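You operate a simulated robot arm through the tools that you are given. There is no shell and no other tool.

The job below is to be done with a simulated robot arm. You get a single attempt, and the scene is never put back.

TASK
Cover all the dough on the white board.
Fine: use the four covers beside it, flat in the grooves; move no dough.

It is judged by the outcome, as a careful person would: the job done as asked, and still so three seconds after it is handed in. It fails if anything else is knocked over, pushed out of place, dropped, spilled or broken. A push-on lid holds only when it is set on centred and level and pressed home; a screw cap is set on level and turned clockwise until tight.

THE ROBOT
A 6-joint arm with a two-finger gripper, fixed in place. Base frame: the origin is on the floor under the middle of its stand, x ahead of it, y to its left, z up; the work surface is at about z = 830. Readings come in mm, degrees, newtons and seconds.
It reaches about 1298 mm from its shoulder. Its first joint turns from -149.0 to 149.0 degrees. Payload 1.57 kg.
Tool frame: the origin (TCP) lies between the finger pads and is the grasp point; the fingertips stand 21 mm ahead of it; z points along the fingers, y is the line along which they close. The gripper opens to 70 mm; its body begins 50 mm behind the TCP.
Orientation is that of the tool frame in the base frame, as [roll, pitch, yaw] about the fixed x, y, z axes, in that order (R = Rz(yaw) Ry(pitch) Rx(roll)). With the fingers straight down and closing along the base's y, the tool's x points along the base's -x, its y along +y and its z along -z.

THE INTERFACE
- The arm moves only by the tool servo_tool. Its argument "targets" is a list of rows, each an object of numbers (a shift or turn left out is 0, a gripper value left out holds the last): "fingers": the closure, from 0 (fully open) to 1 (shut); "tx", "ty", "tz": the shift along the tool's x, y, z in m; "ax", "ay", "az": the turn, a rotation vector about the tool's x, y, z in degrees. In form: [{"fingers": .., "tx": .., "ty": .., "tz": .., "ax": .., "ay": .., "az": ..}, ...]. A call has 1 to 20 rows; each row shifts and turns the commanded pose from where the row before left it, along the tool's axes as they then stand. A row lasts 0.2 s, in which the tool goes at most 50 mm and 8.6 degrees; a call with a longer step from one row to the next is refused whole, and so is a gripper value outside its range. A pose out of reach is approached as far as the arm can. The call stops where the force on the tool passes 40 N (or 10 N more than at its start, if that is more) or the arm is blocked; 0.2 s more then pass. The fingers move at their own pace (about 64.8 mm/s each) and stop on an object; they squeeze with about 20 N. The grip force told is the motor's: it shows also when the fingers shut on nothing. Time passes only in rows, and 0.2 s behind the last, so rows that do not move let the fingers close. It gives the time, the measured TCP pose, the force on the tool (base axes), the opening and the grip force at its end, in the units of the frame above (readings bear some noise), with the torque about the TCP (base axes, N m) and any sound that the robot's microphone picked up, and new pictures: "pictures" is both (left out), scene, wrist or none.
- Cameras (640 x 400 px; columns grow to the right, rows downward): "scene" is fixed at [55.3, -646.2, 1438.2]; the picture's right is [0.12, -0.99, 0.00], its down [-0.77, -0.10, -0.63] and it looks along [0.62, 0.08, -0.78] (base axes); focal length 276 px, centre (320, 200). "wrist" rides on the gripper at [79, 4, -81] in the tool frame; the picture's right is [-0.05, 1.00, 0.00], its down [-0.67, -0.04, -0.75] and it looks along [-0.74, -0.04, 0.67] (tool axes); focal length 256 px, centre (320, 200). There is no depth. A picture from a camera that has moved, and an enlarged one, comes with that camera's place and axes in the base frame and with its lens. The place of the scene camera against the robot may be out by one fixed shift of up to 25 mm in any direction.
- raise_lower(by): slides the trunk up (or, below 0, down) by that many mm; the arm rides with it, the base frame stays. It gives what a move gives, with no picture.
- inspect(camera, box): a new picture of the part [left, top, right, bottom] of that camera's present view, enlarged. It takes no simulated time.
- job_done(): hands the job in; it is judged then, once.

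Places have to be worked out from the pictures, the camera data and where the tool is seen. Open the gripper and draw the arm clear of the work before you hand the job in, unless the task says otherwise.

The tools are called after "Call:" by a JSON object that holds its "name" and its "arguments". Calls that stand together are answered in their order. servo_tool: Moves the arm, as the interface text tells. Its arguments: {"type":"object","properties":{"targets":{"type":"array"},"pictures":{"type":"string","enum":["both","scene","wrist","none"]}},"required":["targets"]} The other tools are called the same way: raise_lower (by) moves the trunk up or down; inspect (camera, box) takes an enlarged picture of a part of a camera's view; job_done () hands the job in.

At the start:

```text
time_s: 0.0
position: [471.6, -518.9, 1129.3]
orientation: [180.0, 0.1, 179.9]
contact_force: [1.0, -0.3, 0.4]
torque: [0.0, 0.01, 0.0]
finger_gap: 70.0
grasp_force: 0.0
trunk travel left (down, up): [-811.0, 159.0]
```

scene: 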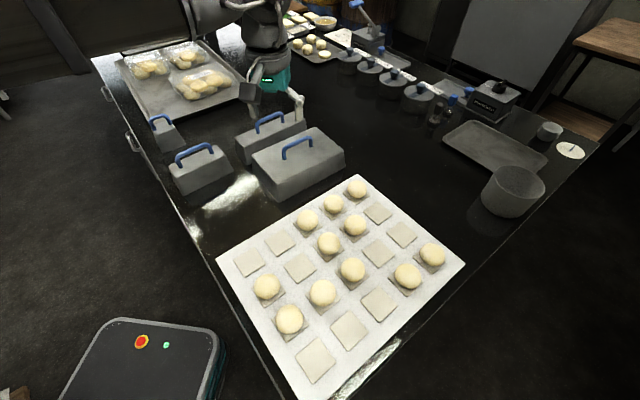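
wrist: 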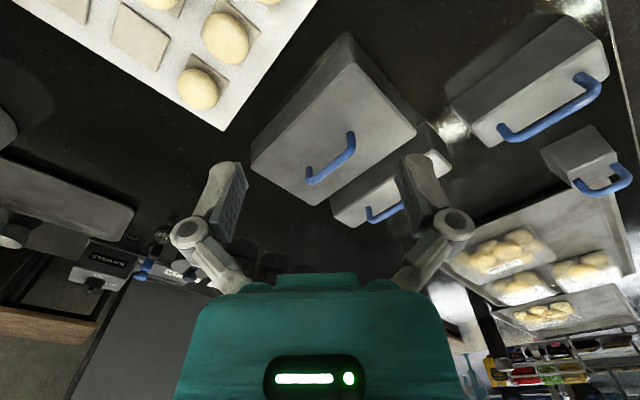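

I start by looking closely at the board and the covers in the scene picture before moving anything.

Call:
{"name": "inspect", "arguments": {"camera": "scene", "box": [210, 170, 470, 400]}}

Call:
{"name": "inspect", "arguments": {"camera": "scene", "box": [130, 90, 360, 220]}}

Call:
{"name": "inspect", "arguments": {"camera": "wrist", "box": [0, 0, 640, 250]}}

```text
1.74 times, centred on (340, 285) of scene
camera zoom: at [55.3, -646.2, 1438.2], right [0.12, -0.99, 0.0], down [-0.77, -0.1, -0.63], along [0.62, 0.08, -0.78], focal length 479 px, centre (285, 52)
```

zoom: 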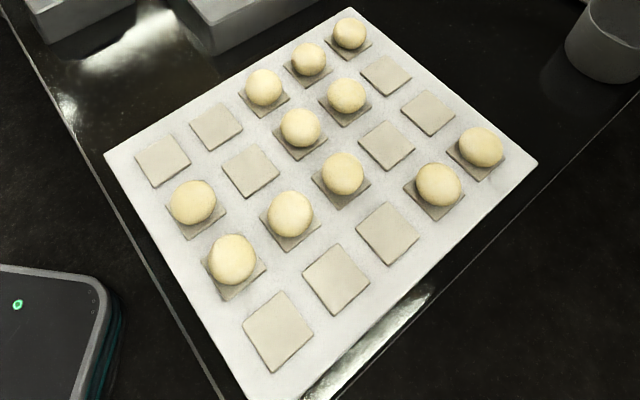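

```text
2.78 times, centred on (245, 155) of scene
camera zoom: at [55.3, -646.2, 1438.2], right [0.12, -0.99, 0.0], down [-0.77, -0.1, -0.63], along [0.62, 0.08, -0.78], focal length 767 px, centre (529, 325)
```

zoom: 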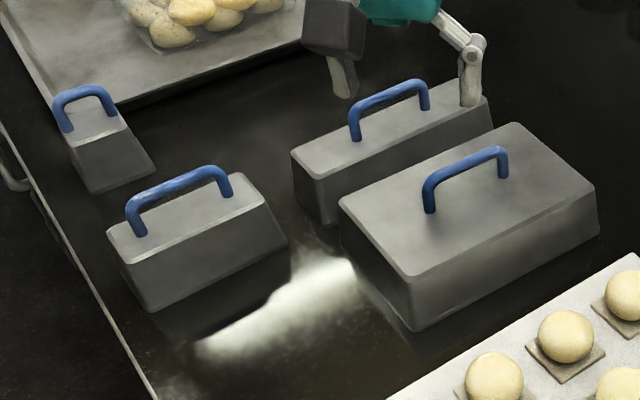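

```text
1.00 times, centred on (320, 125) of wrist (not enlarged: the box is as wide or as high as the picture)
camera zoom: at [393.2, -515.3, 1210.7], right [0.05, 1.0, 0.0], down [0.67, -0.04, 0.75], along [0.74, -0.04, -0.67], focal length 256 px, centre (320, 275)
```

zoom: 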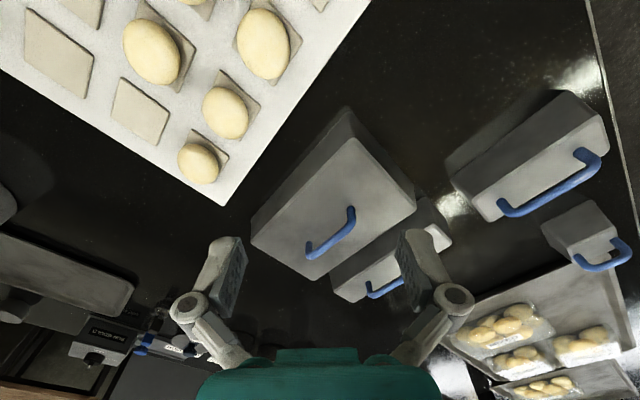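

The picture shows an 11-dough pattern on a 4 x 5 grid, with covers that look like 2x3, 1x3, 1x2 and 1x1. I zoom in on the covers and the board edges to measure them.

Call:
{"name": "inspect", "arguments": {"camera": "scene", "box": [210, 215, 338, 295]}}

Call:
{"name": "inspect", "arguments": {"camera": "scene", "box": [300, 170, 428, 250]}}

Call:
{"name": "inspect", "arguments": {"camera": "scene", "box": [346, 220, 474, 300]}}

Call:
{"name": "inspect", "arguments": {"camera": "scene", "box": [250, 280, 442, 400]}}

```text
5.00 times, centred on (274, 255) of scene
camera zoom: at [55.3, -646.2, 1438.2], right [0.12, -0.99, 0.0], down [-0.77, -0.1, -0.63], along [0.62, 0.08, -0.78], focal length 1378 px, centre (550, -75)
```

zoom: 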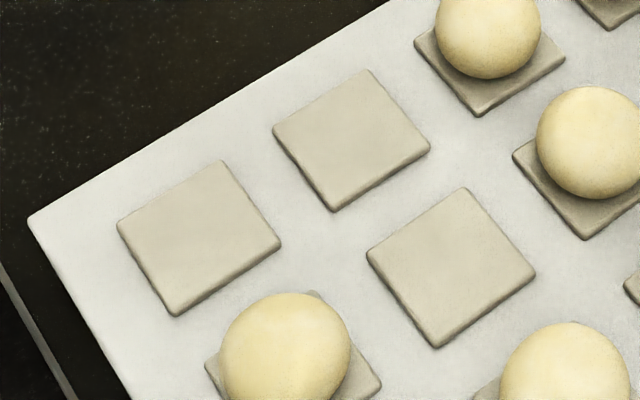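

```text
5.00 times, centred on (364, 210) of scene
camera zoom: at [55.3, -646.2, 1438.2], right [0.12, -0.99, 0.0], down [-0.77, -0.1, -0.63], along [0.62, 0.08, -0.78], focal length 1378 px, centre (100, 150)
```

zoom: 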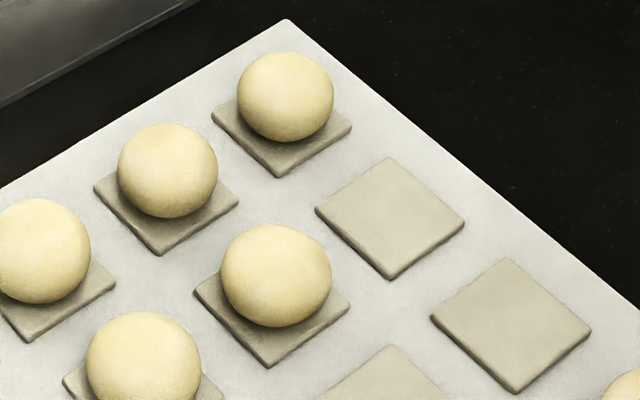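

```text
5.00 times, centred on (410, 260) of scene
camera zoom: at [55.3, -646.2, 1438.2], right [0.12, -0.99, 0.0], down [-0.77, -0.1, -0.63], along [0.62, 0.08, -0.78], focal length 1378 px, centre (-130, -100)
```

zoom: 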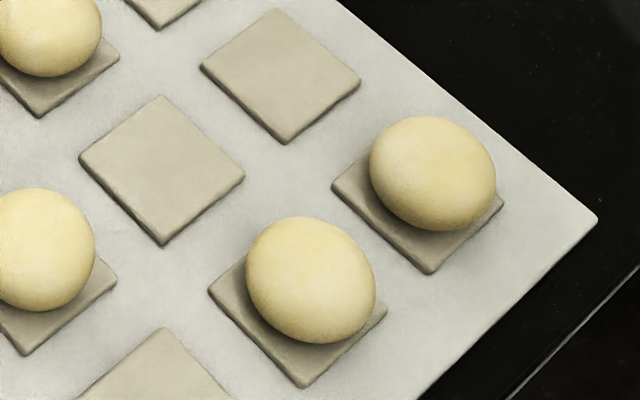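

```text
3.33 times, centred on (346, 340) of scene
camera zoom: at [55.3, -646.2, 1438.2], right [0.12, -0.99, 0.0], down [-0.77, -0.1, -0.63], along [0.62, 0.08, -0.78], focal length 919 px, centre (233, -267)
```

zoom: 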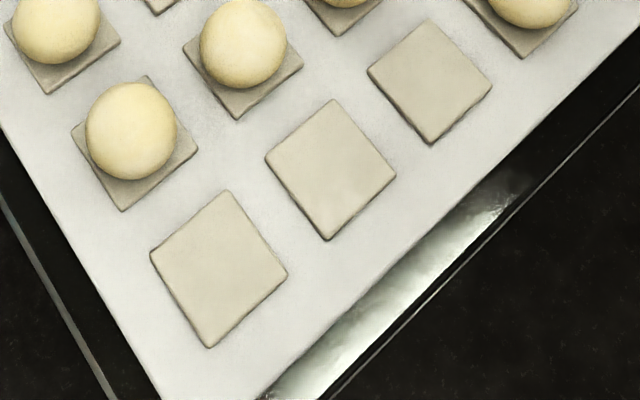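

The tiles sit on a regular grid with about an 84 mm pitch, and the board is turned about 45°. I zoom in on the covers next to get their footprints and handle positions.

Call:
{"name": "inspect", "arguments": {"camera": "scene", "box": [230, 110, 358, 190]}}

Call:
{"name": "inspect", "arguments": {"camera": "scene", "box": [130, 110, 258, 190]}}

Call:
{"name": "inspect", "arguments": {"camera": "scene", "box": [160, 135, 256, 195]}}

Call:
{"name": "inspect", "arguments": {"camera": "wrist", "box": [230, 20, 486, 180]}}

Call:
{"name": "inspect", "arguments": {"camera": "wrist", "box": [432, 0, 640, 230]}}

```text
5.00 times, centred on (294, 150) of scene
camera zoom: at [55.3, -646.2, 1438.2], right [0.12, -0.99, 0.0], down [-0.77, -0.1, -0.63], along [0.62, 0.08, -0.78], focal length 1378 px, centre (450, 450)
```

zoom: 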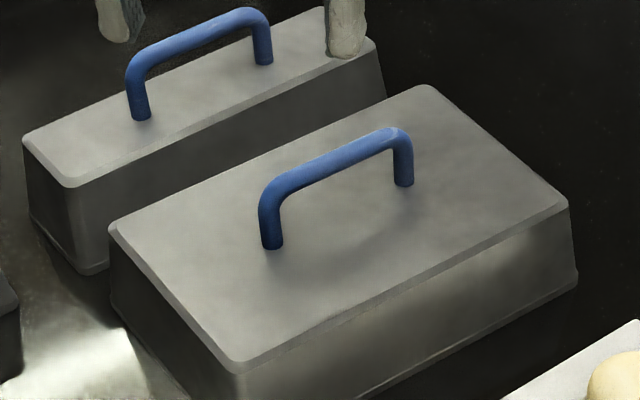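

```text
5.00 times, centred on (194, 150) of scene
camera zoom: at [55.3, -646.2, 1438.2], right [0.12, -0.99, 0.0], down [-0.77, -0.1, -0.63], along [0.62, 0.08, -0.78], focal length 1378 px, centre (950, 450)
```

zoom: 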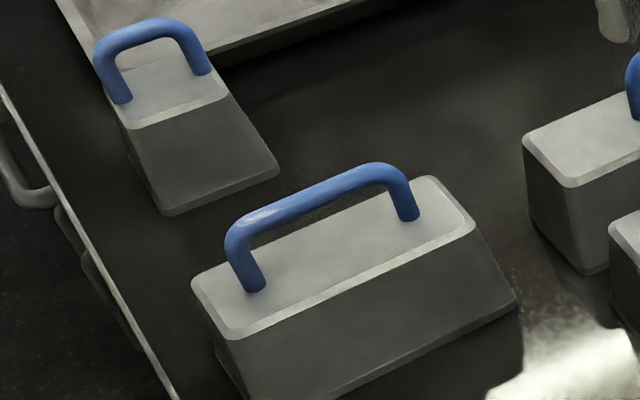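

```text
6.67 times, centred on (208, 165) of scene
camera zoom: at [55.3, -646.2, 1438.2], right [0.12, -0.99, 0.0], down [-0.77, -0.1, -0.63], along [0.62, 0.08, -0.78], focal length 1838 px, centre (1067, 433)
```

zoom: 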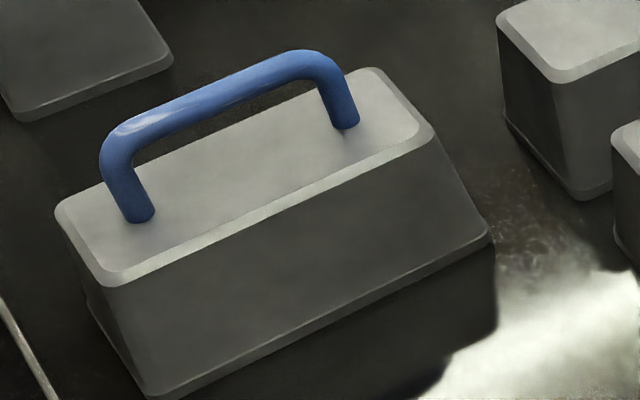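

```text
2.50 times, centred on (358, 100) of wrist
camera zoom: at [393.2, -515.3, 1210.7], right [0.05, 1.0, 0.0], down [0.67, -0.04, 0.75], along [0.74, -0.04, -0.67], focal length 640 px, centre (225, 450)
```

zoom: 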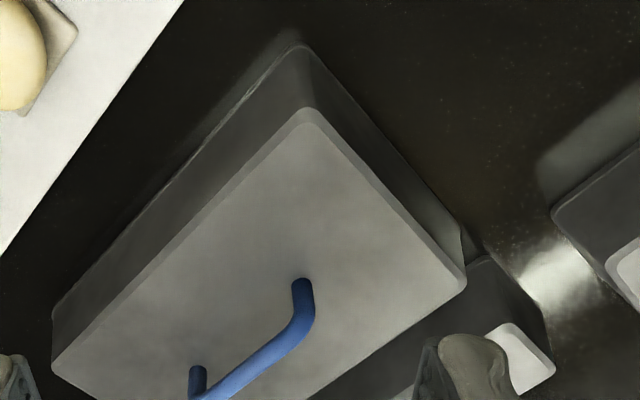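

```text
1.74 times, centred on (536, 115) of wrist
camera zoom: at [393.2, -515.3, 1210.7], right [0.05, 1.0, 0.0], down [0.67, -0.04, 0.75], along [0.74, -0.04, -0.67], focal length 445 px, centre (-56, 348)
```

zoom: 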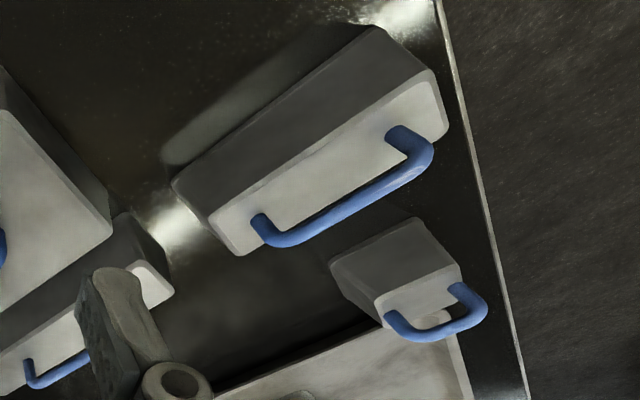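

The covers lie almost parallel to the board, with their handles running along about -47°. I move above the big cover, turn the fingers across its handle, and look with the wrist camera.

Call:
{"name": "servo_tool", "arguments": {"targets": [{"fingers": 0, "tx": -0.037, "ty": 0.001, "tz": 0.012}, {"tx": -0.037, "ty": 0.001, "tz": 0.012}, {"tx": -0.037, "ty": 0.001, "tz": 0.012}, {"tx": -0.037, "ty": 0.001, "tz": 0.012}, {"az": 7.83}, {"az": 7.83}, {"az": 7.83}, {"az": 7.83}, {"az": 7.83}, {"az": 7.83}, {}], "pictures": "both"}}

```text
time_s: 2.4
position: [619.4, -513.0, 1130.2]
orientation: [-180.0, 0.0, 132.9]
contact_force: [0.2, -0.1, 0.0]
torque: [0.02, 0.03, -0.02]
finger_gap: 70.1
grasp_force: 0.1
out of reach, approached as far as the arm can: row 1, 2, 3, 4
trunk travel left (down, up): [-811.0, 159.0]
camera wrist: at [569.2, -454.2, 1210.7], right [0.77, 0.64, 0.0], down [0.43, -0.51, 0.75], along [0.48, -0.57, -0.67], focal length 256 px, centre (320, 200)
```

scene: 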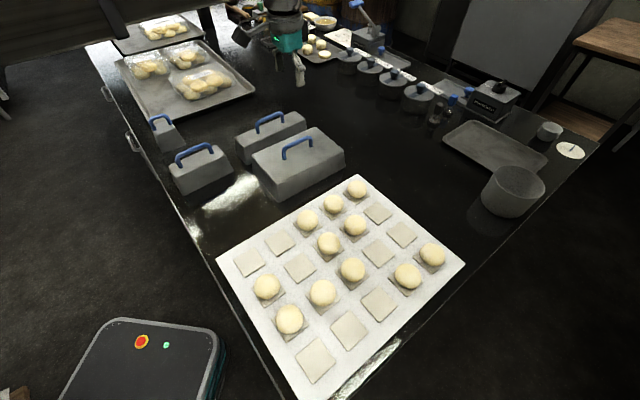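
wrist: 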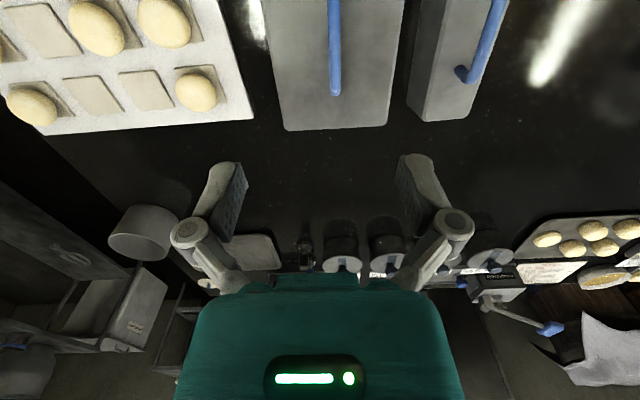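

The command to go down was clipped at z = 1130, so the arm probably needs a lower trunk. I test a small downward and sideways move before deciding.

Call:
{"name": "servo_tool", "arguments": {"targets": [{"ty": 0.011, "tz": 0.03}, {}], "pictures": "none"}}

```text
time_s: 3.0
position: [624.8, -510.2, 1129.6]
orientation: [-180.0, -0.1, 133.0]
contact_force: [0.0, 0.2, -0.4]
torque: [0.02, 0.0, 0.04]
finger_gap: 69.8
grasp_force: 0.1
out of reach, approached as far as the arm can: row 1
trunk travel left (down, up): [-811.0, 159.0]
```

The height is limited to about 1130 at this trunk position. I lower the trunk by 90 mm; the fingertips stay well above the handle.

Call:
{"name": "raise_lower", "arguments": {"by": -60}}

Call:
{"name": "servo_tool", "arguments": {"targets": [{"tx": 0.03, "tz": -0.0}, {"tx": 0.03}, {}], "pictures": "both"}}

```text
time_s: 4.0
position: [623.5, -509.5, 1069.8]
orientation: [180.0, 0.0, 133.0]
contact_force: [-0.4, -0.5, -0.4]
torque: [0.01, 0.02, -0.02]
finger_gap: 70.1
grasp_force: 0.0
trunk travel left (down, up): [-751.0, 219.0]
```

```text
time_s: 4.8
position: [585.4, -465.0, 1069.8]
orientation: [179.9, 0.1, 133.0]
contact_force: [0.4, -0.6, 0.3]
torque: [-0.01, 0.01, -0.03]
finger_gap: 70.2
grasp_force: 0.1
trunk travel left (down, up): [-751.0, 219.0]
camera wrist: at [534.8, -404.5, 1150.7], right [0.77, 0.64, 0.0], down [0.43, -0.51, 0.75], along [0.48, -0.57, -0.67], focal length 256 px, centre (320, 200)
```

scene: 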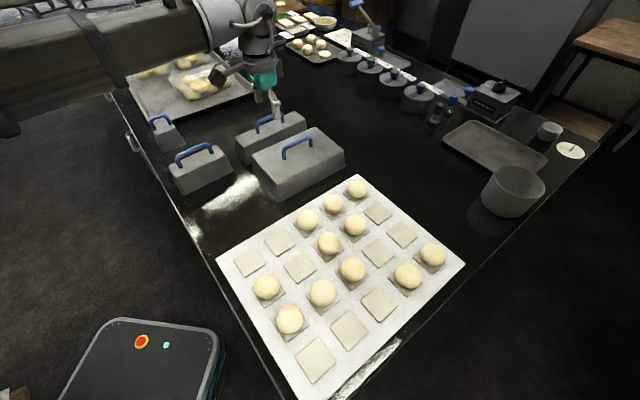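
wrist: 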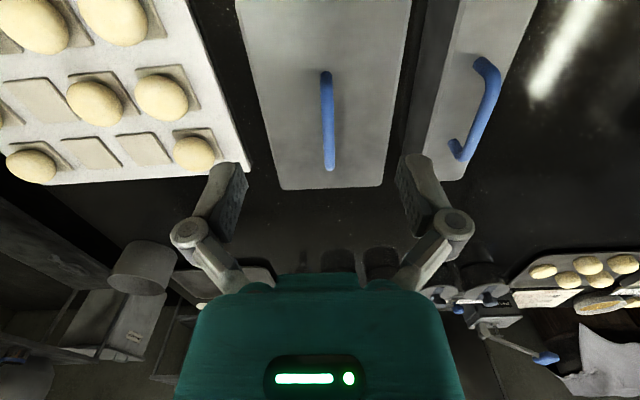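

I can now see the whole handle of the big cover. I zoom in to measure its ends and its line.

Call:
{"name": "inspect", "arguments": {"camera": "wrist", "box": [230, 0, 550, 200]}}

Call:
{"name": "inspect", "arguments": {"camera": "wrist", "box": [0, 0, 256, 160]}}

Call:
{"name": "inspect", "arguments": {"camera": "scene", "box": [200, 60, 328, 140]}}

```text
2.00 times, centred on (390, 100) of wrist
camera zoom: at [534.8, -404.5, 1150.7], right [0.77, 0.64, 0.0], down [0.43, -0.51, 0.75], along [0.48, -0.57, -0.67], focal length 512 px, centre (180, 400)
```

zoom: 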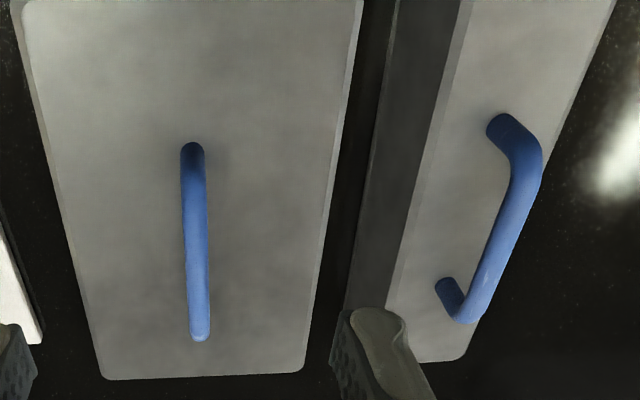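

```text
2.50 times, centred on (128, 80) of wrist
camera zoom: at [534.8, -404.5, 1150.7], right [0.77, 0.64, 0.0], down [0.43, -0.51, 0.75], along [0.48, -0.57, -0.67], focal length 640 px, centre (800, 500)
```

zoom: 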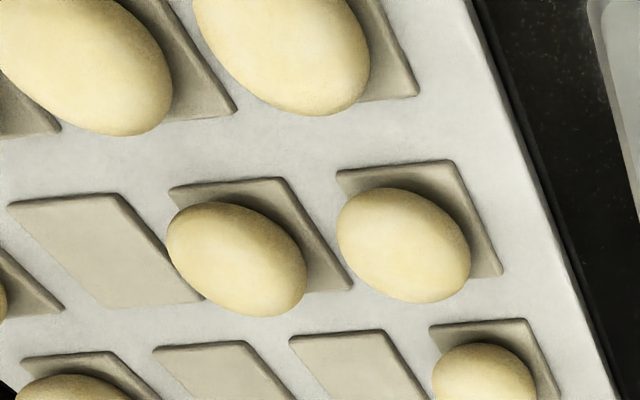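

```text
5.00 times, centred on (264, 100) of scene
camera zoom: at [55.3, -646.2, 1438.2], right [0.12, -0.99, 0.0], down [-0.77, -0.1, -0.63], along [0.62, 0.08, -0.78], focal length 1378 px, centre (600, 700)
```

zoom: 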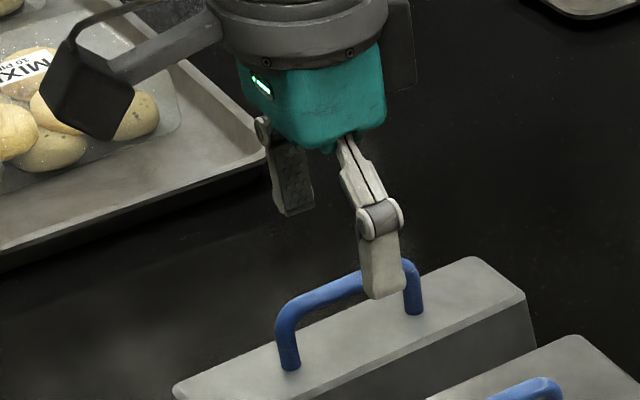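

From two wrist views I put the bar of the big cover's handle at about (640, -516), z = 927, running at -46.5°, with the cover top at about z = 883. I move over it while rising, then lower the trunk so the arm has downward range.

Call:
{"name": "servo_tool", "arguments": {"targets": [{"tx": -0.025, "ty": 0.0016, "tz": -0.033}, {"tx": -0.025, "ty": 0.0016, "tz": -0.033}, {"tx": -0.025, "ty": 0.0016, "tz": -0.034}, {"az": -0.5}, {}], "pictures": "none"}}

Call:
{"name": "raise_lower", "arguments": {"by": -160}}

Call:
{"name": "servo_tool", "arguments": {"targets": [{}], "pictures": "both"}}

```text
time_s: 6.0
position: [638.6, -518.6, 1071.0]
orientation: [-179.9, 0.0, 133.5]
contact_force: [0.1, 0.1, 0.0]
torque: [-0.01, -0.01, -0.04]
finger_gap: 70.0
grasp_force: 0.1
out of reach, approached as far as the arm can: row 1, 2, 3
trunk travel left (down, up): [-751.0, 219.0]
```

```text
time_s: 7.8
position: [639.4, -516.9, 910.0]
orientation: [180.0, 0.1, 133.5]
contact_force: [0.3, -0.4, 0.4]
torque: [0.0, 0.04, -0.01]
finger_gap: 70.0
grasp_force: 0.0
trunk travel left (down, up): [-591.0, 379.0]
```

```text
time_s: 8.2
position: [638.2, -518.6, 909.9]
orientation: [-180.0, 0.0, 133.5]
contact_force: [-0.1, 0.5, 0.3]
torque: [-0.02, -0.01, -0.01]
finger_gap: 69.8
grasp_force: 0.0
trunk travel left (down, up): [-591.0, 379.0]
camera wrist: at [587.8, -458.6, 990.7], right [0.76, 0.65, 0.0], down [0.43, -0.51, 0.75], along [0.48, -0.57, -0.67], focal length 256 px, centre (320, 200)
```

scene: 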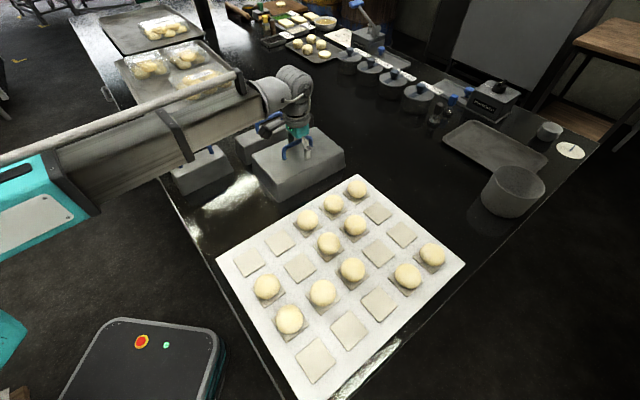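
wrist: 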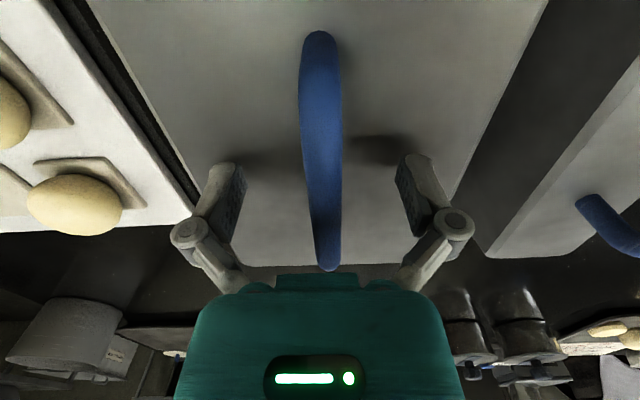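

The servo moves never change z, so height is set by the trunk alone; the fingers now straddle the big cover's handle without contact. Before grasping, I raise the trunk and view the whole board from above with the wrist camera.

Call:
{"name": "raise_lower", "arguments": {"by": 350}}

Call:
{"name": "servo_tool", "arguments": {"targets": [{"tx": 0.0281, "ty": -0.0329}, {"tx": 0.0281, "ty": -0.0329}, {"tx": 0.0281, "ty": -0.0329}, {"tx": 0.0281, "ty": -0.0329}, {"tx": 0.0281, "ty": -0.0329}, {"tx": 0.0281, "ty": -0.0329}, {"tx": 0.0281, "ty": -0.0329}, {"tx": 0.0281, "ty": -0.0329}, {"tx": 0.0281, "ty": -0.0329}, {"tx": 0.0281, "ty": -0.0329}, {"az": -1.4}, {}], "pictures": "both"}}

```text
time_s: 11.7
position: [638.7, -518.2, 1260.4]
orientation: [-180.0, 0.1, 133.5]
contact_force: [-0.3, 1.0, -0.2]
torque: [0.02, -0.02, -0.03]
finger_gap: 70.1
grasp_force: 0.1
trunk travel left (down, up): [-941.0, 29.0]
```

```text
time_s: 14.2
position: [205.0, -540.6, 1260.2]
orientation: [-180.0, 0.0, 135.0]
contact_force: [1.0, -0.1, 0.5]
torque: [0.02, 0.02, 0.02]
finger_gap: 70.0
grasp_force: 0.1
trunk travel left (down, up): [-941.0, 29.0]
camera wrist: at [152.8, -482.6, 1340.8], right [0.74, 0.67, 0.0], down [0.45, -0.5, 0.75], along [0.5, -0.55, -0.67], focal length 256 px, centre (320, 200)
```

scene: 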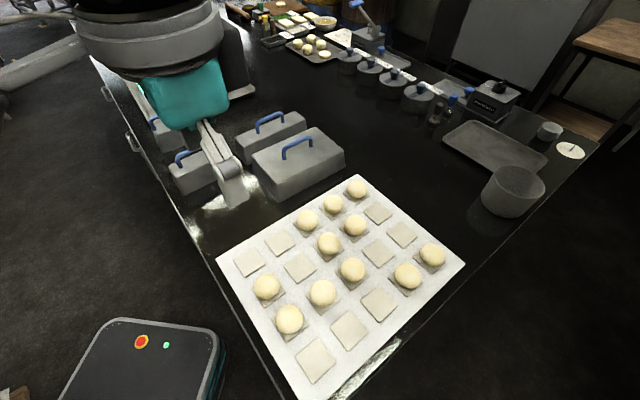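
wrist: 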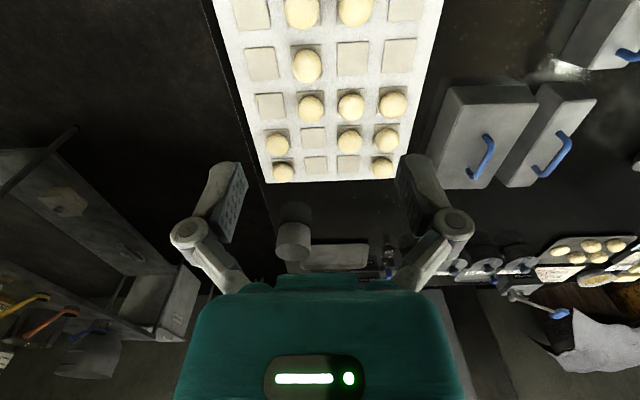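

The board and the covers are both in this wrist view. I zoom in to measure the tiles.

Call:
{"name": "inspect", "arguments": {"camera": "wrist", "box": [210, 0, 450, 150]}}

Call:
{"name": "inspect", "arguments": {"camera": "wrist", "box": [240, 80, 416, 190]}}

Call:
{"name": "inspect", "arguments": {"camera": "wrist", "box": [420, 60, 640, 198]}}

```text
2.67 times, centred on (330, 75) of wrist
camera zoom: at [152.8, -482.6, 1340.8], right [0.74, 0.67, 0.0], down [0.45, -0.5, 0.75], along [0.5, -0.55, -0.67], focal length 683 px, centre (293, 533)
```

zoom: 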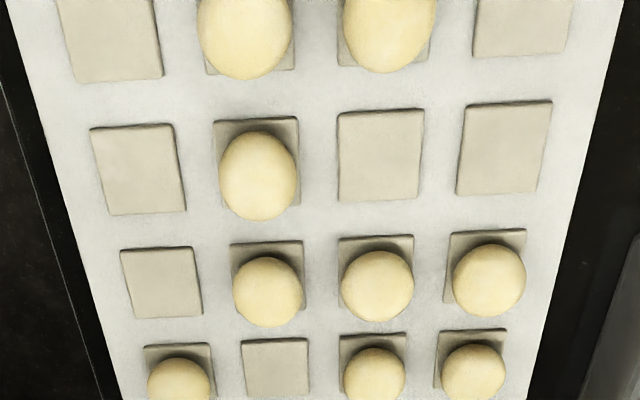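

```text
3.64 times, centred on (328, 135) of wrist
camera zoom: at [152.8, -482.6, 1340.8], right [0.74, 0.67, 0.0], down [0.45, -0.5, 0.75], along [0.5, -0.55, -0.67], focal length 931 px, centre (291, 436)
```

zoom: 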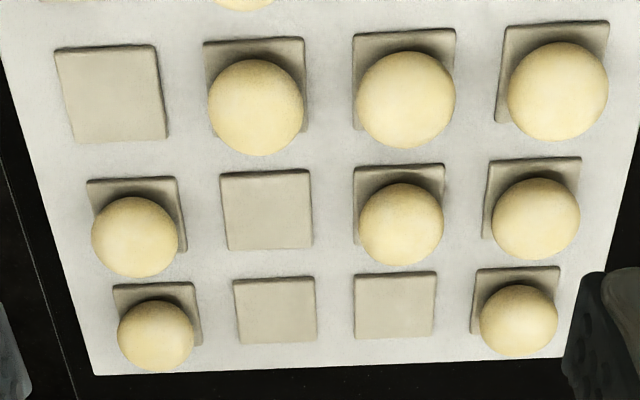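

```text
2.90 times, centred on (530, 129) of wrist
camera zoom: at [152.8, -482.6, 1340.8], right [0.74, 0.67, 0.0], down [0.45, -0.5, 0.75], along [0.5, -0.55, -0.67], focal length 742 px, centre (-289, 406)
```

zoom: 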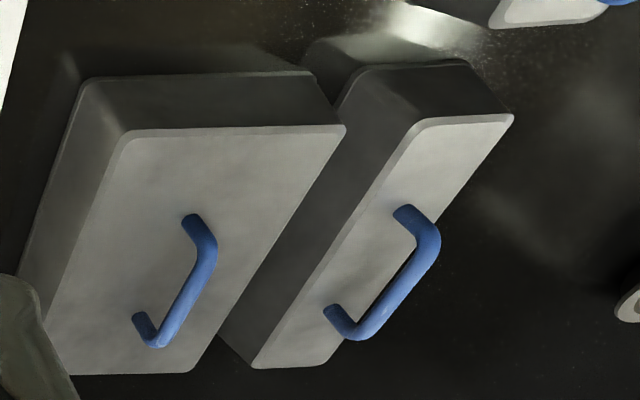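

The wrist view gives the grid: tile tops at z ≈ 845, pitch ≈ 81.8 mm, board centre ≈ (341.3, -659.4), yaw -45°. The doughs are centred on their tiles. The plan is 2x3 over A3–B5, 1x3 over C1–3, 1x1 over B1 and 1x2 over D4–5. I go back to the big cover's handle.

Call:
{"name": "servo_tool", "arguments": {"targets": [{"az": 1.6}, {"tx": -0.02802, "ty": 0.0331}, {"tx": -0.02802, "ty": 0.0331}, {"tx": -0.02802, "ty": 0.0331}, {"tx": -0.02802, "ty": 0.0331}, {"tx": -0.02802, "ty": 0.0331}, {"tx": -0.02802, "ty": 0.0331}, {"tx": -0.02802, "ty": 0.0331}, {"tx": -0.02802, "ty": 0.0331}, {"tx": -0.02802, "ty": 0.0331}, {"tx": -0.02802, "ty": 0.0331}, {}, {}], "pictures": "none"}}

Call:
{"name": "raise_lower", "arguments": {"by": -240}}

Call:
{"name": "servo_tool", "arguments": {"targets": [{}], "pictures": "wrist"}}

```text
time_s: 17.1
position: [642.1, -519.8, 1259.6]
orientation: [-180.0, 0.0, 133.3]
contact_force: [0.3, -0.7, 0.4]
torque: [0.02, 0.01, 0.01]
finger_gap: 69.8
grasp_force: 0.0
trunk travel left (down, up): [-941.0, 29.0]
```

```text
time_s: 19.6
position: [640.5, -519.4, 1019.4]
orientation: [180.0, 0.0, 133.4]
contact_force: [0.0, 0.4, -1.0]
torque: [0.01, -0.02, 0.03]
finger_gap: 69.7
grasp_force: 0.1
trunk travel left (down, up): [-701.0, 269.0]
```

```text
time_s: 19.9
position: [640.8, -520.2, 1020.1]
orientation: [180.0, -0.1, 133.3]
contact_force: [0.1, 0.4, -0.2]
torque: [-0.01, 0.02, 0.01]
finger_gap: 69.9
grasp_force: 0.1
trunk travel left (down, up): [-701.0, 269.0]
camera wrist: at [590.1, -460.2, 1100.7], right [0.76, 0.65, 0.0], down [0.43, -0.51, 0.75], along [0.48, -0.57, -0.67], focal length 256 px, centre (320, 200)
```

wrist: 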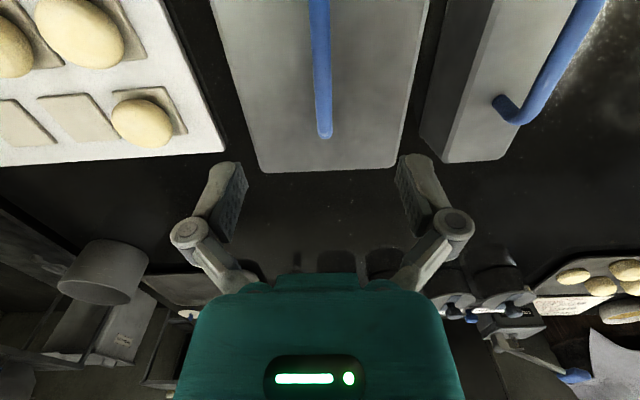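

The TCP is about 4 mm too far along the bar and 1 mm to one side. I correct that, then lower to the bar height of about 926.

Call:
{"name": "servo_tool", "arguments": {"targets": [{"tx": 0.0045, "ty": 0.001}, {}, {}], "pictures": "none"}}

Call:
{"name": "raise_lower", "arguments": {"by": -95}}

Call:
{"name": "servo_tool", "arguments": {"targets": [{}], "pictures": "wrist"}}

```text
time_s: 20.8
position: [638.9, -515.6, 1019.4]
orientation: [-180.0, 0.0, 133.4]
contact_force: [0.9, -0.7, -0.2]
torque: [0.0, 0.0, -0.01]
finger_gap: 69.8
grasp_force: 0.1
trunk travel left (down, up): [-701.0, 269.0]
```

```text
time_s: 22.0
position: [639.3, -515.5, 925.0]
orientation: [-180.0, 0.0, 133.3]
contact_force: [-0.7, 0.0, 0.4]
torque: [-0.02, -0.01, -0.01]
finger_gap: 70.0
grasp_force: 0.0
trunk travel left (down, up): [-606.0, 364.0]
```

```text
time_s: 22.4
position: [639.3, -516.0, 925.6]
orientation: [-180.0, 0.0, 133.3]
contact_force: [0.2, -0.2, 0.1]
torque: [0.01, -0.02, 0.01]
finger_gap: 70.0
grasp_force: 0.1
trunk travel left (down, up): [-606.0, 364.0]
camera wrist: at [587.7, -456.5, 1005.7], right [0.76, 0.65, 0.0], down [0.43, -0.51, 0.75], along [0.48, -0.57, -0.67], focal length 256 px, centre (320, 200)
```

wrist: 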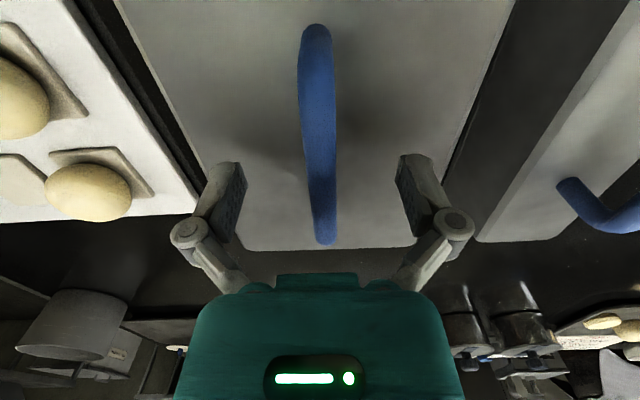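

The bar is centred between the pads with no contact. I close the fingers on it.

Call:
{"name": "servo_tool", "arguments": {"targets": [{"fingers": 1}, {}, {}, {}, {}], "pictures": "wrist"}}

```text
time_s: 23.6
position: [638.5, -516.5, 924.3]
orientation: [180.0, 0.1, 133.3]
contact_force: [2.8, -0.4, 6.1]
torque: [-0.02, 0.02, 0.05]
finger_gap: 10.5
grasp_force: 19.6
trunk travel left (down, up): [-606.0, 364.0]
camera wrist: at [587.7, -456.2, 1006.0], right [0.76, 0.65, 0.0], down [0.43, -0.51, 0.75], along [0.48, -0.57, -0.67], focal length 256 px, centre (320, 200)
```

wrist: 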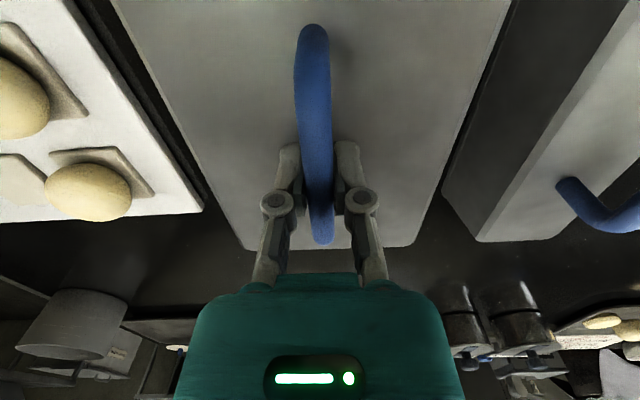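

The grip holds at a 10.5 mm gap and 19.6 N. I lift a little to check the weight and whether the cover hangs level.

Call:
{"name": "raise_lower", "arguments": {"by": 40}}

Call:
{"name": "servo_tool", "arguments": {"targets": [{}, {}], "pictures": "both"}}

Call:
{"name": "inspect", "arguments": {"camera": "scene", "box": [230, 110, 374, 200]}}

```text
time_s: 24.5
position: [639.0, -515.6, 964.6]
orientation: [-179.9, -0.1, 133.3]
contact_force: [-0.3, 0.2, -3.2]
torque: [-0.02, -0.04, -0.01]
finger_gap: 10.5
grasp_force: 20.0
trunk travel left (down, up): [-646.0, 324.0]
```

```text
time_s: 25.1
position: [639.2, -515.5, 964.7]
orientation: [-179.9, 0.2, 133.3]
contact_force: [0.4, 0.9, -3.1]
torque: [0.0, 0.01, 0.0]
finger_gap: 10.7
grasp_force: 19.4
trunk travel left (down, up): [-646.0, 324.0]
camera wrist: at [587.9, -456.6, 1045.5], right [0.76, 0.65, 0.0], down [0.43, -0.51, 0.75], along [0.48, -0.57, -0.67], focal length 256 px, centre (320, 200)
```

scene: 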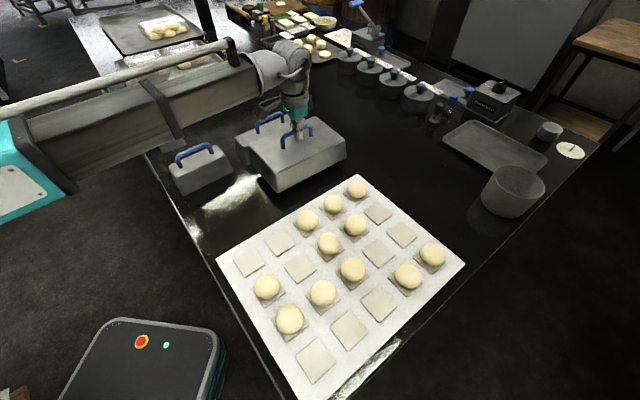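
wrist: 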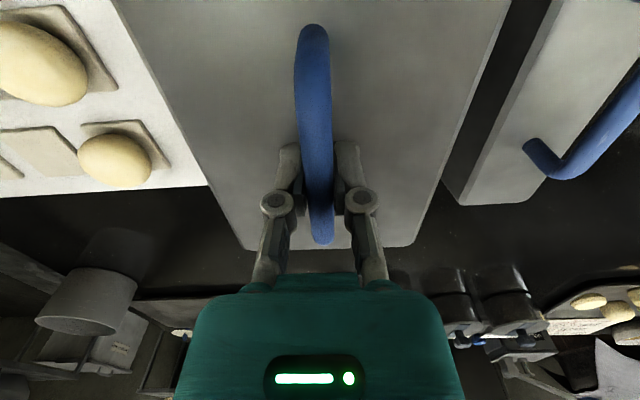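

```text
4.44 times, centred on (302, 155) of scene
camera zoom: at [55.3, -646.2, 1438.2], right [0.12, -0.99, 0.0], down [-0.77, -0.1, -0.63], along [0.62, 0.08, -0.78], focal length 1225 px, centre (400, 400)
```

zoom: 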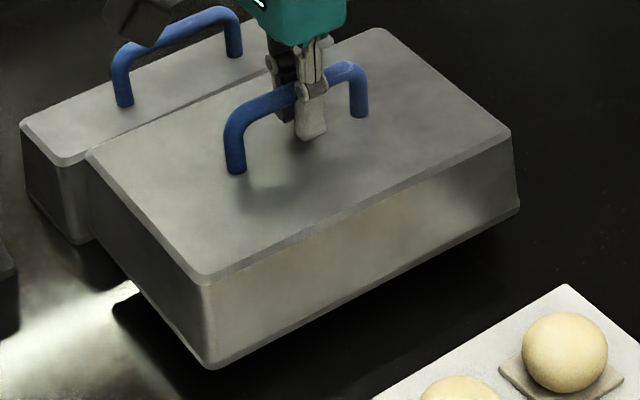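

The cover weighs about 0.3 kg and hangs level. I zoom in to see where along the bar the fingers hold it.

Call:
{"name": "inspect", "arguments": {"camera": "scene", "box": [270, 110, 334, 150]}}

Call:
{"name": "inspect", "arguments": {"camera": "wrist", "box": [200, 0, 440, 150]}}

Call:
{"name": "inspect", "arguments": {"camera": "wrist", "box": [220, 130, 420, 255]}}

```text
10.00 times, centred on (302, 130) of scene
camera zoom: at [55.3, -646.2, 1438.2], right [0.12, -0.99, 0.0], down [-0.77, -0.1, -0.63], along [0.62, 0.08, -0.78], focal length 2757 px, centre (500, 900)
```

zoom: 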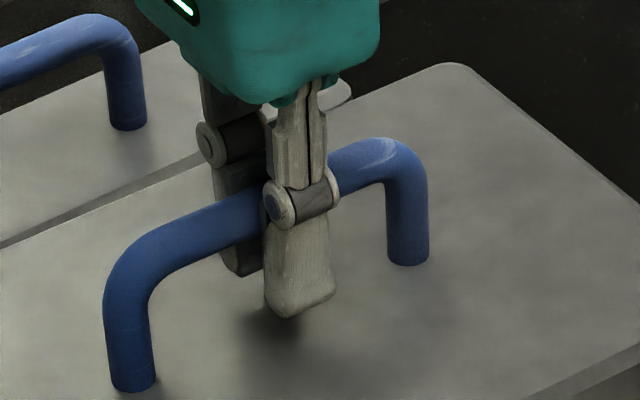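

```text
2.67 times, centred on (320, 75) of wrist
camera zoom: at [587.9, -456.6, 1045.5], right [0.76, 0.65, 0.0], down [0.43, -0.51, 0.75], along [0.48, -0.57, -0.67], focal length 683 px, centre (320, 533)
```

zoom: 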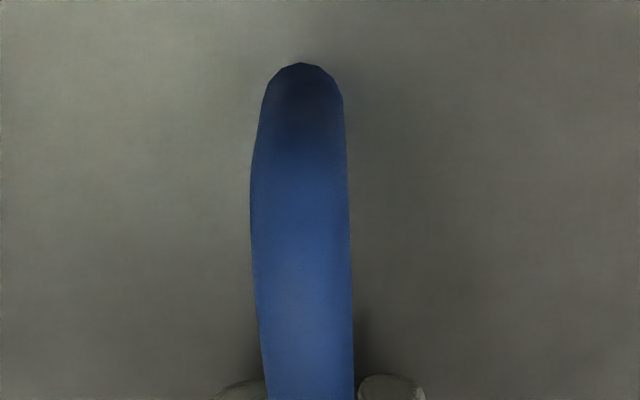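

```text
3.20 times, centred on (320, 192) of wrist
camera zoom: at [587.9, -456.6, 1045.5], right [0.76, 0.65, 0.0], down [0.43, -0.51, 0.75], along [0.48, -0.57, -0.67], focal length 819 px, centre (320, 224)
```

zoom: 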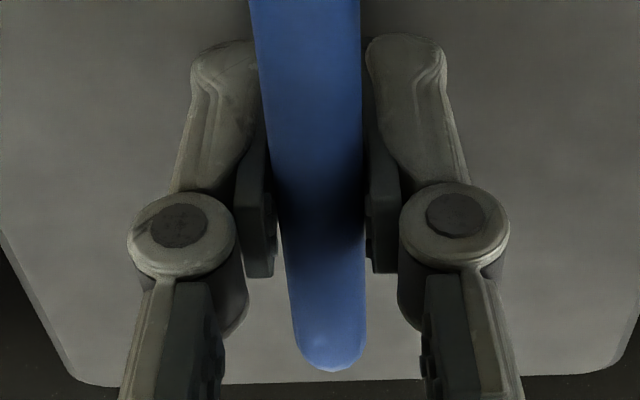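

The fingers hold the bar about 1.5 mm forward of its middle, which is fine. I raise clear of everything, turn 1.7° to match the board, and carry the cover over cells A3–B5.

Call:
{"name": "raise_lower", "arguments": {"by": 100}}

Call:
{"name": "servo_tool", "arguments": {"targets": [{"az": -1.7}, {"tx": 0.00283, "ty": -0.02557}, {"tx": 0.00283, "ty": -0.02557}, {"tx": 0.00283, "ty": -0.02557}, {"tx": 0.00283, "ty": -0.02557}, {"tx": 0.00283, "ty": -0.02557}, {"tx": 0.00283, "ty": -0.02557}, {"tx": 0.00283, "ty": -0.02557}, {"tx": 0.00283, "ty": -0.02557}, {"tx": 0.00283, "ty": -0.02557}, {}, {}], "pictures": "both"}}

```text
time_s: 26.4
position: [639.6, -516.4, 1065.1]
orientation: [180.0, 0.0, 133.3]
contact_force: [-0.5, -0.4, -3.0]
torque: [0.01, -0.02, -0.01]
finger_gap: 10.6
grasp_force: 20.4
trunk travel left (down, up): [-746.0, 224.0]
```

```text
time_s: 29.0
position: [458.3, -661.8, 1065.0]
orientation: [180.0, 0.0, 135.0]
contact_force: [0.0, 0.3, -3.4]
torque: [0.02, 0.0, 0.01]
finger_gap: 10.6
grasp_force: 20.2
trunk travel left (down, up): [-746.0, 224.0]
camera wrist: at [405.0, -603.3, 1145.5], right [0.74, 0.67, 0.0], down [0.45, -0.5, 0.75], along [0.5, -0.55, -0.67], focal length 256 px, centre (320, 200)
```

scene: 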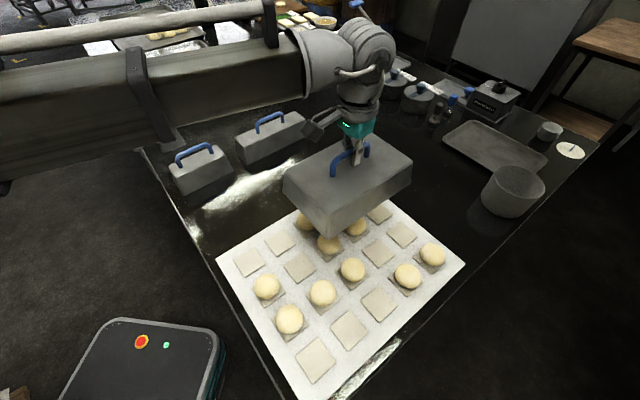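
wrist: 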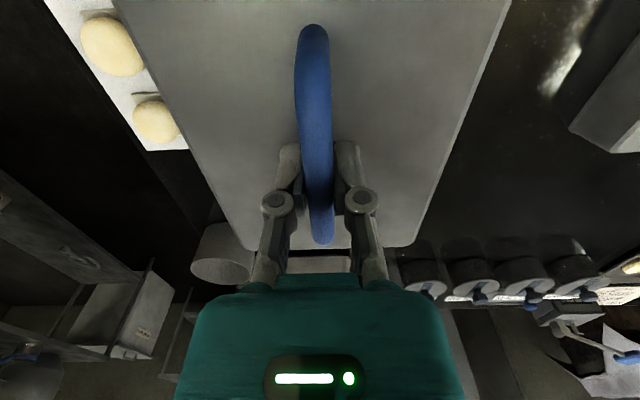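

The cover is over its place. I lower until the rim is just above the dough tops and check its alignment in the zoomed scene view.

Call:
{"name": "raise_lower", "arguments": {"by": -68}}

Call:
{"name": "servo_tool", "arguments": {"targets": [{}], "pictures": "none"}}

Call:
{"name": "inspect", "arguments": {"camera": "scene", "box": [280, 150, 440, 250]}}

Call:
{"name": "inspect", "arguments": {"camera": "wrist", "box": [20, 0, 340, 200]}}

```text
time_s: 30.1
position: [458.1, -660.9, 997.0]
orientation: [-180.0, 0.0, 135.1]
contact_force: [-0.7, -0.9, -2.8]
torque: [0.05, 0.01, -0.02]
finger_gap: 10.7
grasp_force: 20.1
trunk travel left (down, up): [-678.0, 292.0]
```

```text
time_s: 30.5
position: [457.9, -661.3, 997.5]
orientation: [180.0, 0.1, 135.1]
contact_force: [-0.7, 0.0, -3.5]
torque: [0.01, 0.04, 0.02]
finger_gap: 10.6
grasp_force: 20.2
trunk travel left (down, up): [-678.0, 292.0]
```

```text
4.00 times, centred on (360, 200) of scene
camera zoom: at [55.3, -646.2, 1438.2], right [0.12, -0.99, 0.0], down [-0.77, -0.1, -0.63], along [0.62, 0.08, -0.78], focal length 1103 px, centre (160, 200)
```

zoom: 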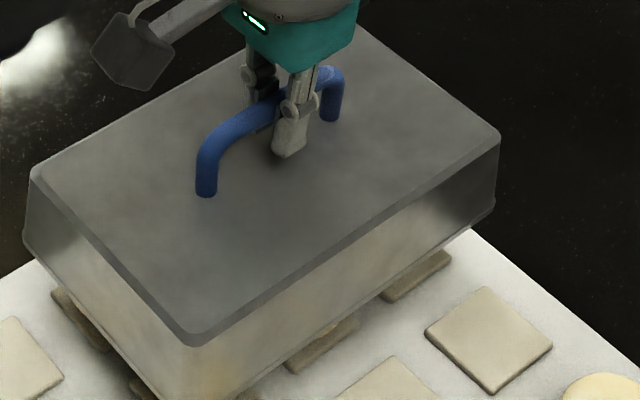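

```text
2.00 times, centred on (180, 100) of wrist
camera zoom: at [405.0, -603.4, 1077.5], right [0.74, 0.67, 0.0], down [0.45, -0.5, 0.75], along [0.5, -0.55, -0.67], focal length 512 px, centre (600, 400)
```

zoom: 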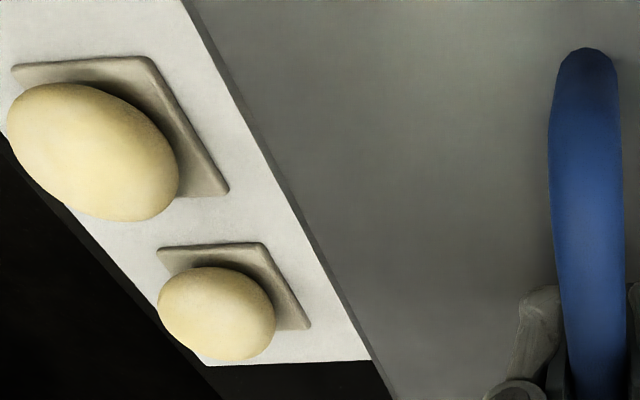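

Measured in the scene view, the cover's centre is about (456.7, -659.3) and its yaw matches the board, against a target of (457.1, -659.4). I lower it around the dough in steps and watch the force.

Call:
{"name": "raise_lower", "arguments": {"by": -30}}

Call:
{"name": "raise_lower", "arguments": {"by": -15}}

Call:
{"name": "servo_tool", "arguments": {"targets": [{}], "pictures": "both"}}

Call:
{"name": "inspect", "arguments": {"camera": "scene", "box": [280, 160, 440, 260]}}

```text
time_s: 31.2
position: [457.9, -662.5, 967.2]
orientation: [-179.9, 0.0, 135.0]
contact_force: [-0.7, -0.1, -4.3]
torque: [0.02, 0.01, -0.01]
finger_gap: 10.5
grasp_force: 19.8
trunk travel left (down, up): [-648.0, 322.0]
```

```text
time_s: 31.9
position: [458.5, -660.9, 951.7]
orientation: [-180.0, 0.0, 135.1]
contact_force: [0.1, -0.3, -3.8]
torque: [-0.04, -0.04, 0.0]
finger_gap: 10.5
grasp_force: 19.8
trunk travel left (down, up): [-633.0, 337.0]
```

```text
time_s: 32.2
position: [459.1, -660.8, 950.9]
orientation: [-180.0, 0.0, 135.0]
contact_force: [-0.2, -0.5, -2.8]
torque: [-0.02, -0.05, 0.01]
finger_gap: 10.4
grasp_force: 20.0
trunk travel left (down, up): [-633.0, 337.0]
camera wrist: at [405.0, -603.4, 1032.5], right [0.74, 0.67, 0.0], down [0.45, -0.5, 0.75], along [0.5, -0.55, -0.67], focal length 256 px, centre (320, 200)
```

scene: 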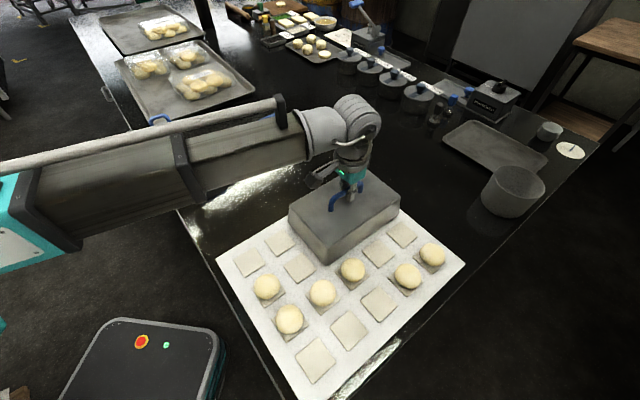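
wrist: 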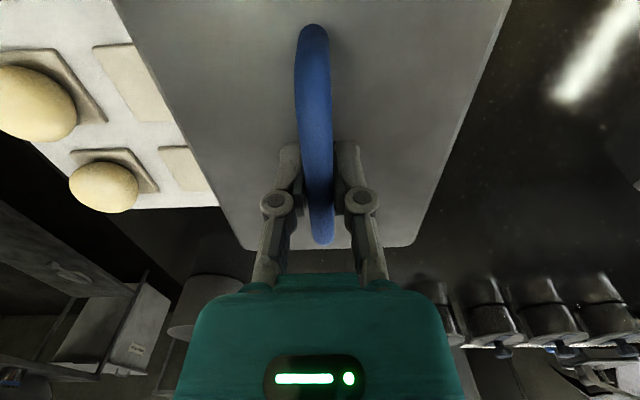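

```text
4.00 times, centred on (360, 210) of scene
camera zoom: at [55.3, -646.2, 1438.2], right [0.12, -0.99, 0.0], down [-0.77, -0.1, -0.63], along [0.62, 0.08, -0.78], focal length 1103 px, centre (160, 160)
```

zoom: 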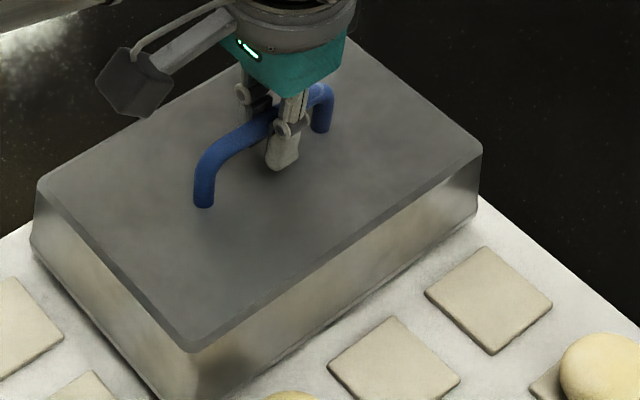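

There is no contact yet and the rim is at about z = 856, with the alignment good to about 1.5 mm. I continue down in small steps.

Call:
{"name": "raise_lower", "arguments": {"by": -8}}

Call:
{"name": "raise_lower", "arguments": {"by": -4}}

Call:
{"name": "raise_lower", "arguments": {"by": -2}}

```text
time_s: 32.8
position: [457.3, -661.2, 944.4]
orientation: [179.9, 0.0, 134.9]
contact_force: [0.2, 0.9, -2.9]
torque: [-0.02, -0.01, 0.01]
finger_gap: 10.7
grasp_force: 20.4
trunk travel left (down, up): [-625.0, 345.0]
```

```text
time_s: 33.4
position: [457.0, -662.5, 939.0]
orientation: [-180.0, 0.0, 135.1]
contact_force: [0.5, -0.5, -2.5]
torque: [-0.01, 0.02, 0.01]
finger_gap: 10.4
grasp_force: 19.7
trunk travel left (down, up): [-621.0, 349.0]
```

```text
time_s: 33.9
position: [457.1, -660.9, 936.7]
orientation: [180.0, 0.0, 135.0]
contact_force: [0.1, 0.0, -2.7]
torque: [-0.02, -0.02, -0.01]
finger_gap: 10.4
grasp_force: 20.3
trunk travel left (down, up): [-619.0, 351.0]
```

The rim is at about z = 843, just below the tile tops and still free. I keep going in 2 mm steps until it touches.

Call:
{"name": "raise_lower", "arguments": {"by": -2}}

Call:
{"name": "raise_lower", "arguments": {"by": -1.5}}

Call:
{"name": "raise_lower", "arguments": {"by": -1.5}}

```text
time_s: 34.4
position: [457.2, -661.7, 937.1]
orientation: [-180.0, 0.2, 135.0]
contact_force: [2.5, -3.9, 14.2]
torque: [-0.03, -0.01, 0.02]
finger_gap: 10.6
grasp_force: 20.3
trunk travel left (down, up): [-617.0, 353.0]
```

```text
time_s: 34.9
position: [458.2, -660.6, 934.7]
orientation: [-179.9, 0.1, 135.0]
contact_force: [0.8, -2.7, 11.9]
torque: [-0.03, -0.07, -0.03]
finger_gap: 10.4
grasp_force: 20.2
trunk travel left (down, up): [-616.0, 354.0]
```

```text
time_s: 35.4
position: [456.6, -661.3, 933.8]
orientation: [179.9, 0.0, 135.0]
contact_force: [-0.8, -1.2, 12.2]
torque: [-0.03, -0.06, 0.03]
finger_gap: 10.6
grasp_force: 19.9
trunk travel left (down, up): [-614.0, 356.0]
```

Contact came with the rim at about z = 841–842, which fits the groove floor just below the tile tops at 845. I check visually that it sits flat before letting go.

Call:
{"name": "inspect", "arguments": {"camera": "scene", "box": [280, 160, 440, 260]}}

Call:
{"name": "inspect", "arguments": {"camera": "scene", "box": [275, 205, 371, 265]}}

Call:
{"name": "inspect", "arguments": {"camera": "scene", "box": [340, 195, 436, 255]}}

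```text
4.00 times, centred on (360, 210) of scene
camera zoom: at [55.3, -646.2, 1438.2], right [0.12, -0.99, 0.0], down [-0.77, -0.1, -0.63], along [0.62, 0.08, -0.78], focal length 1103 px, centre (160, 160)
```

zoom: 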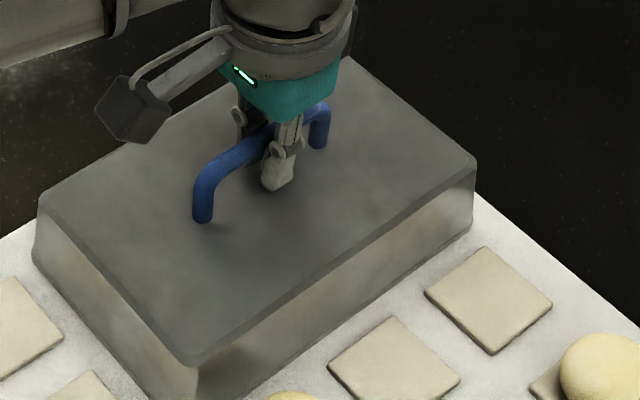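

```text
6.67 times, centred on (323, 235) of scene
camera zoom: at [55.3, -646.2, 1438.2], right [0.12, -0.99, 0.0], down [-0.77, -0.1, -0.63], along [0.62, 0.08, -0.78], focal length 1838 px, centre (300, -33)
```

zoom: 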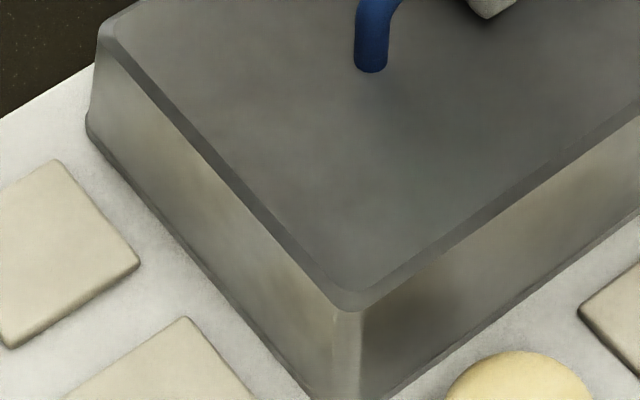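

```text
6.67 times, centred on (388, 225) of scene
camera zoom: at [55.3, -646.2, 1438.2], right [0.12, -0.99, 0.0], down [-0.77, -0.1, -0.63], along [0.62, 0.08, -0.78], focal length 1838 px, centre (-133, 33)
```

zoom: 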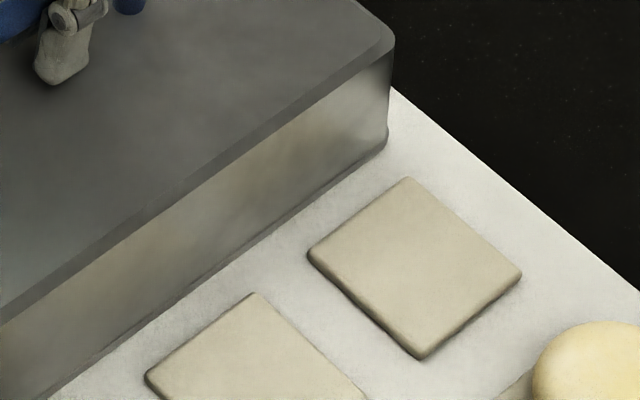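

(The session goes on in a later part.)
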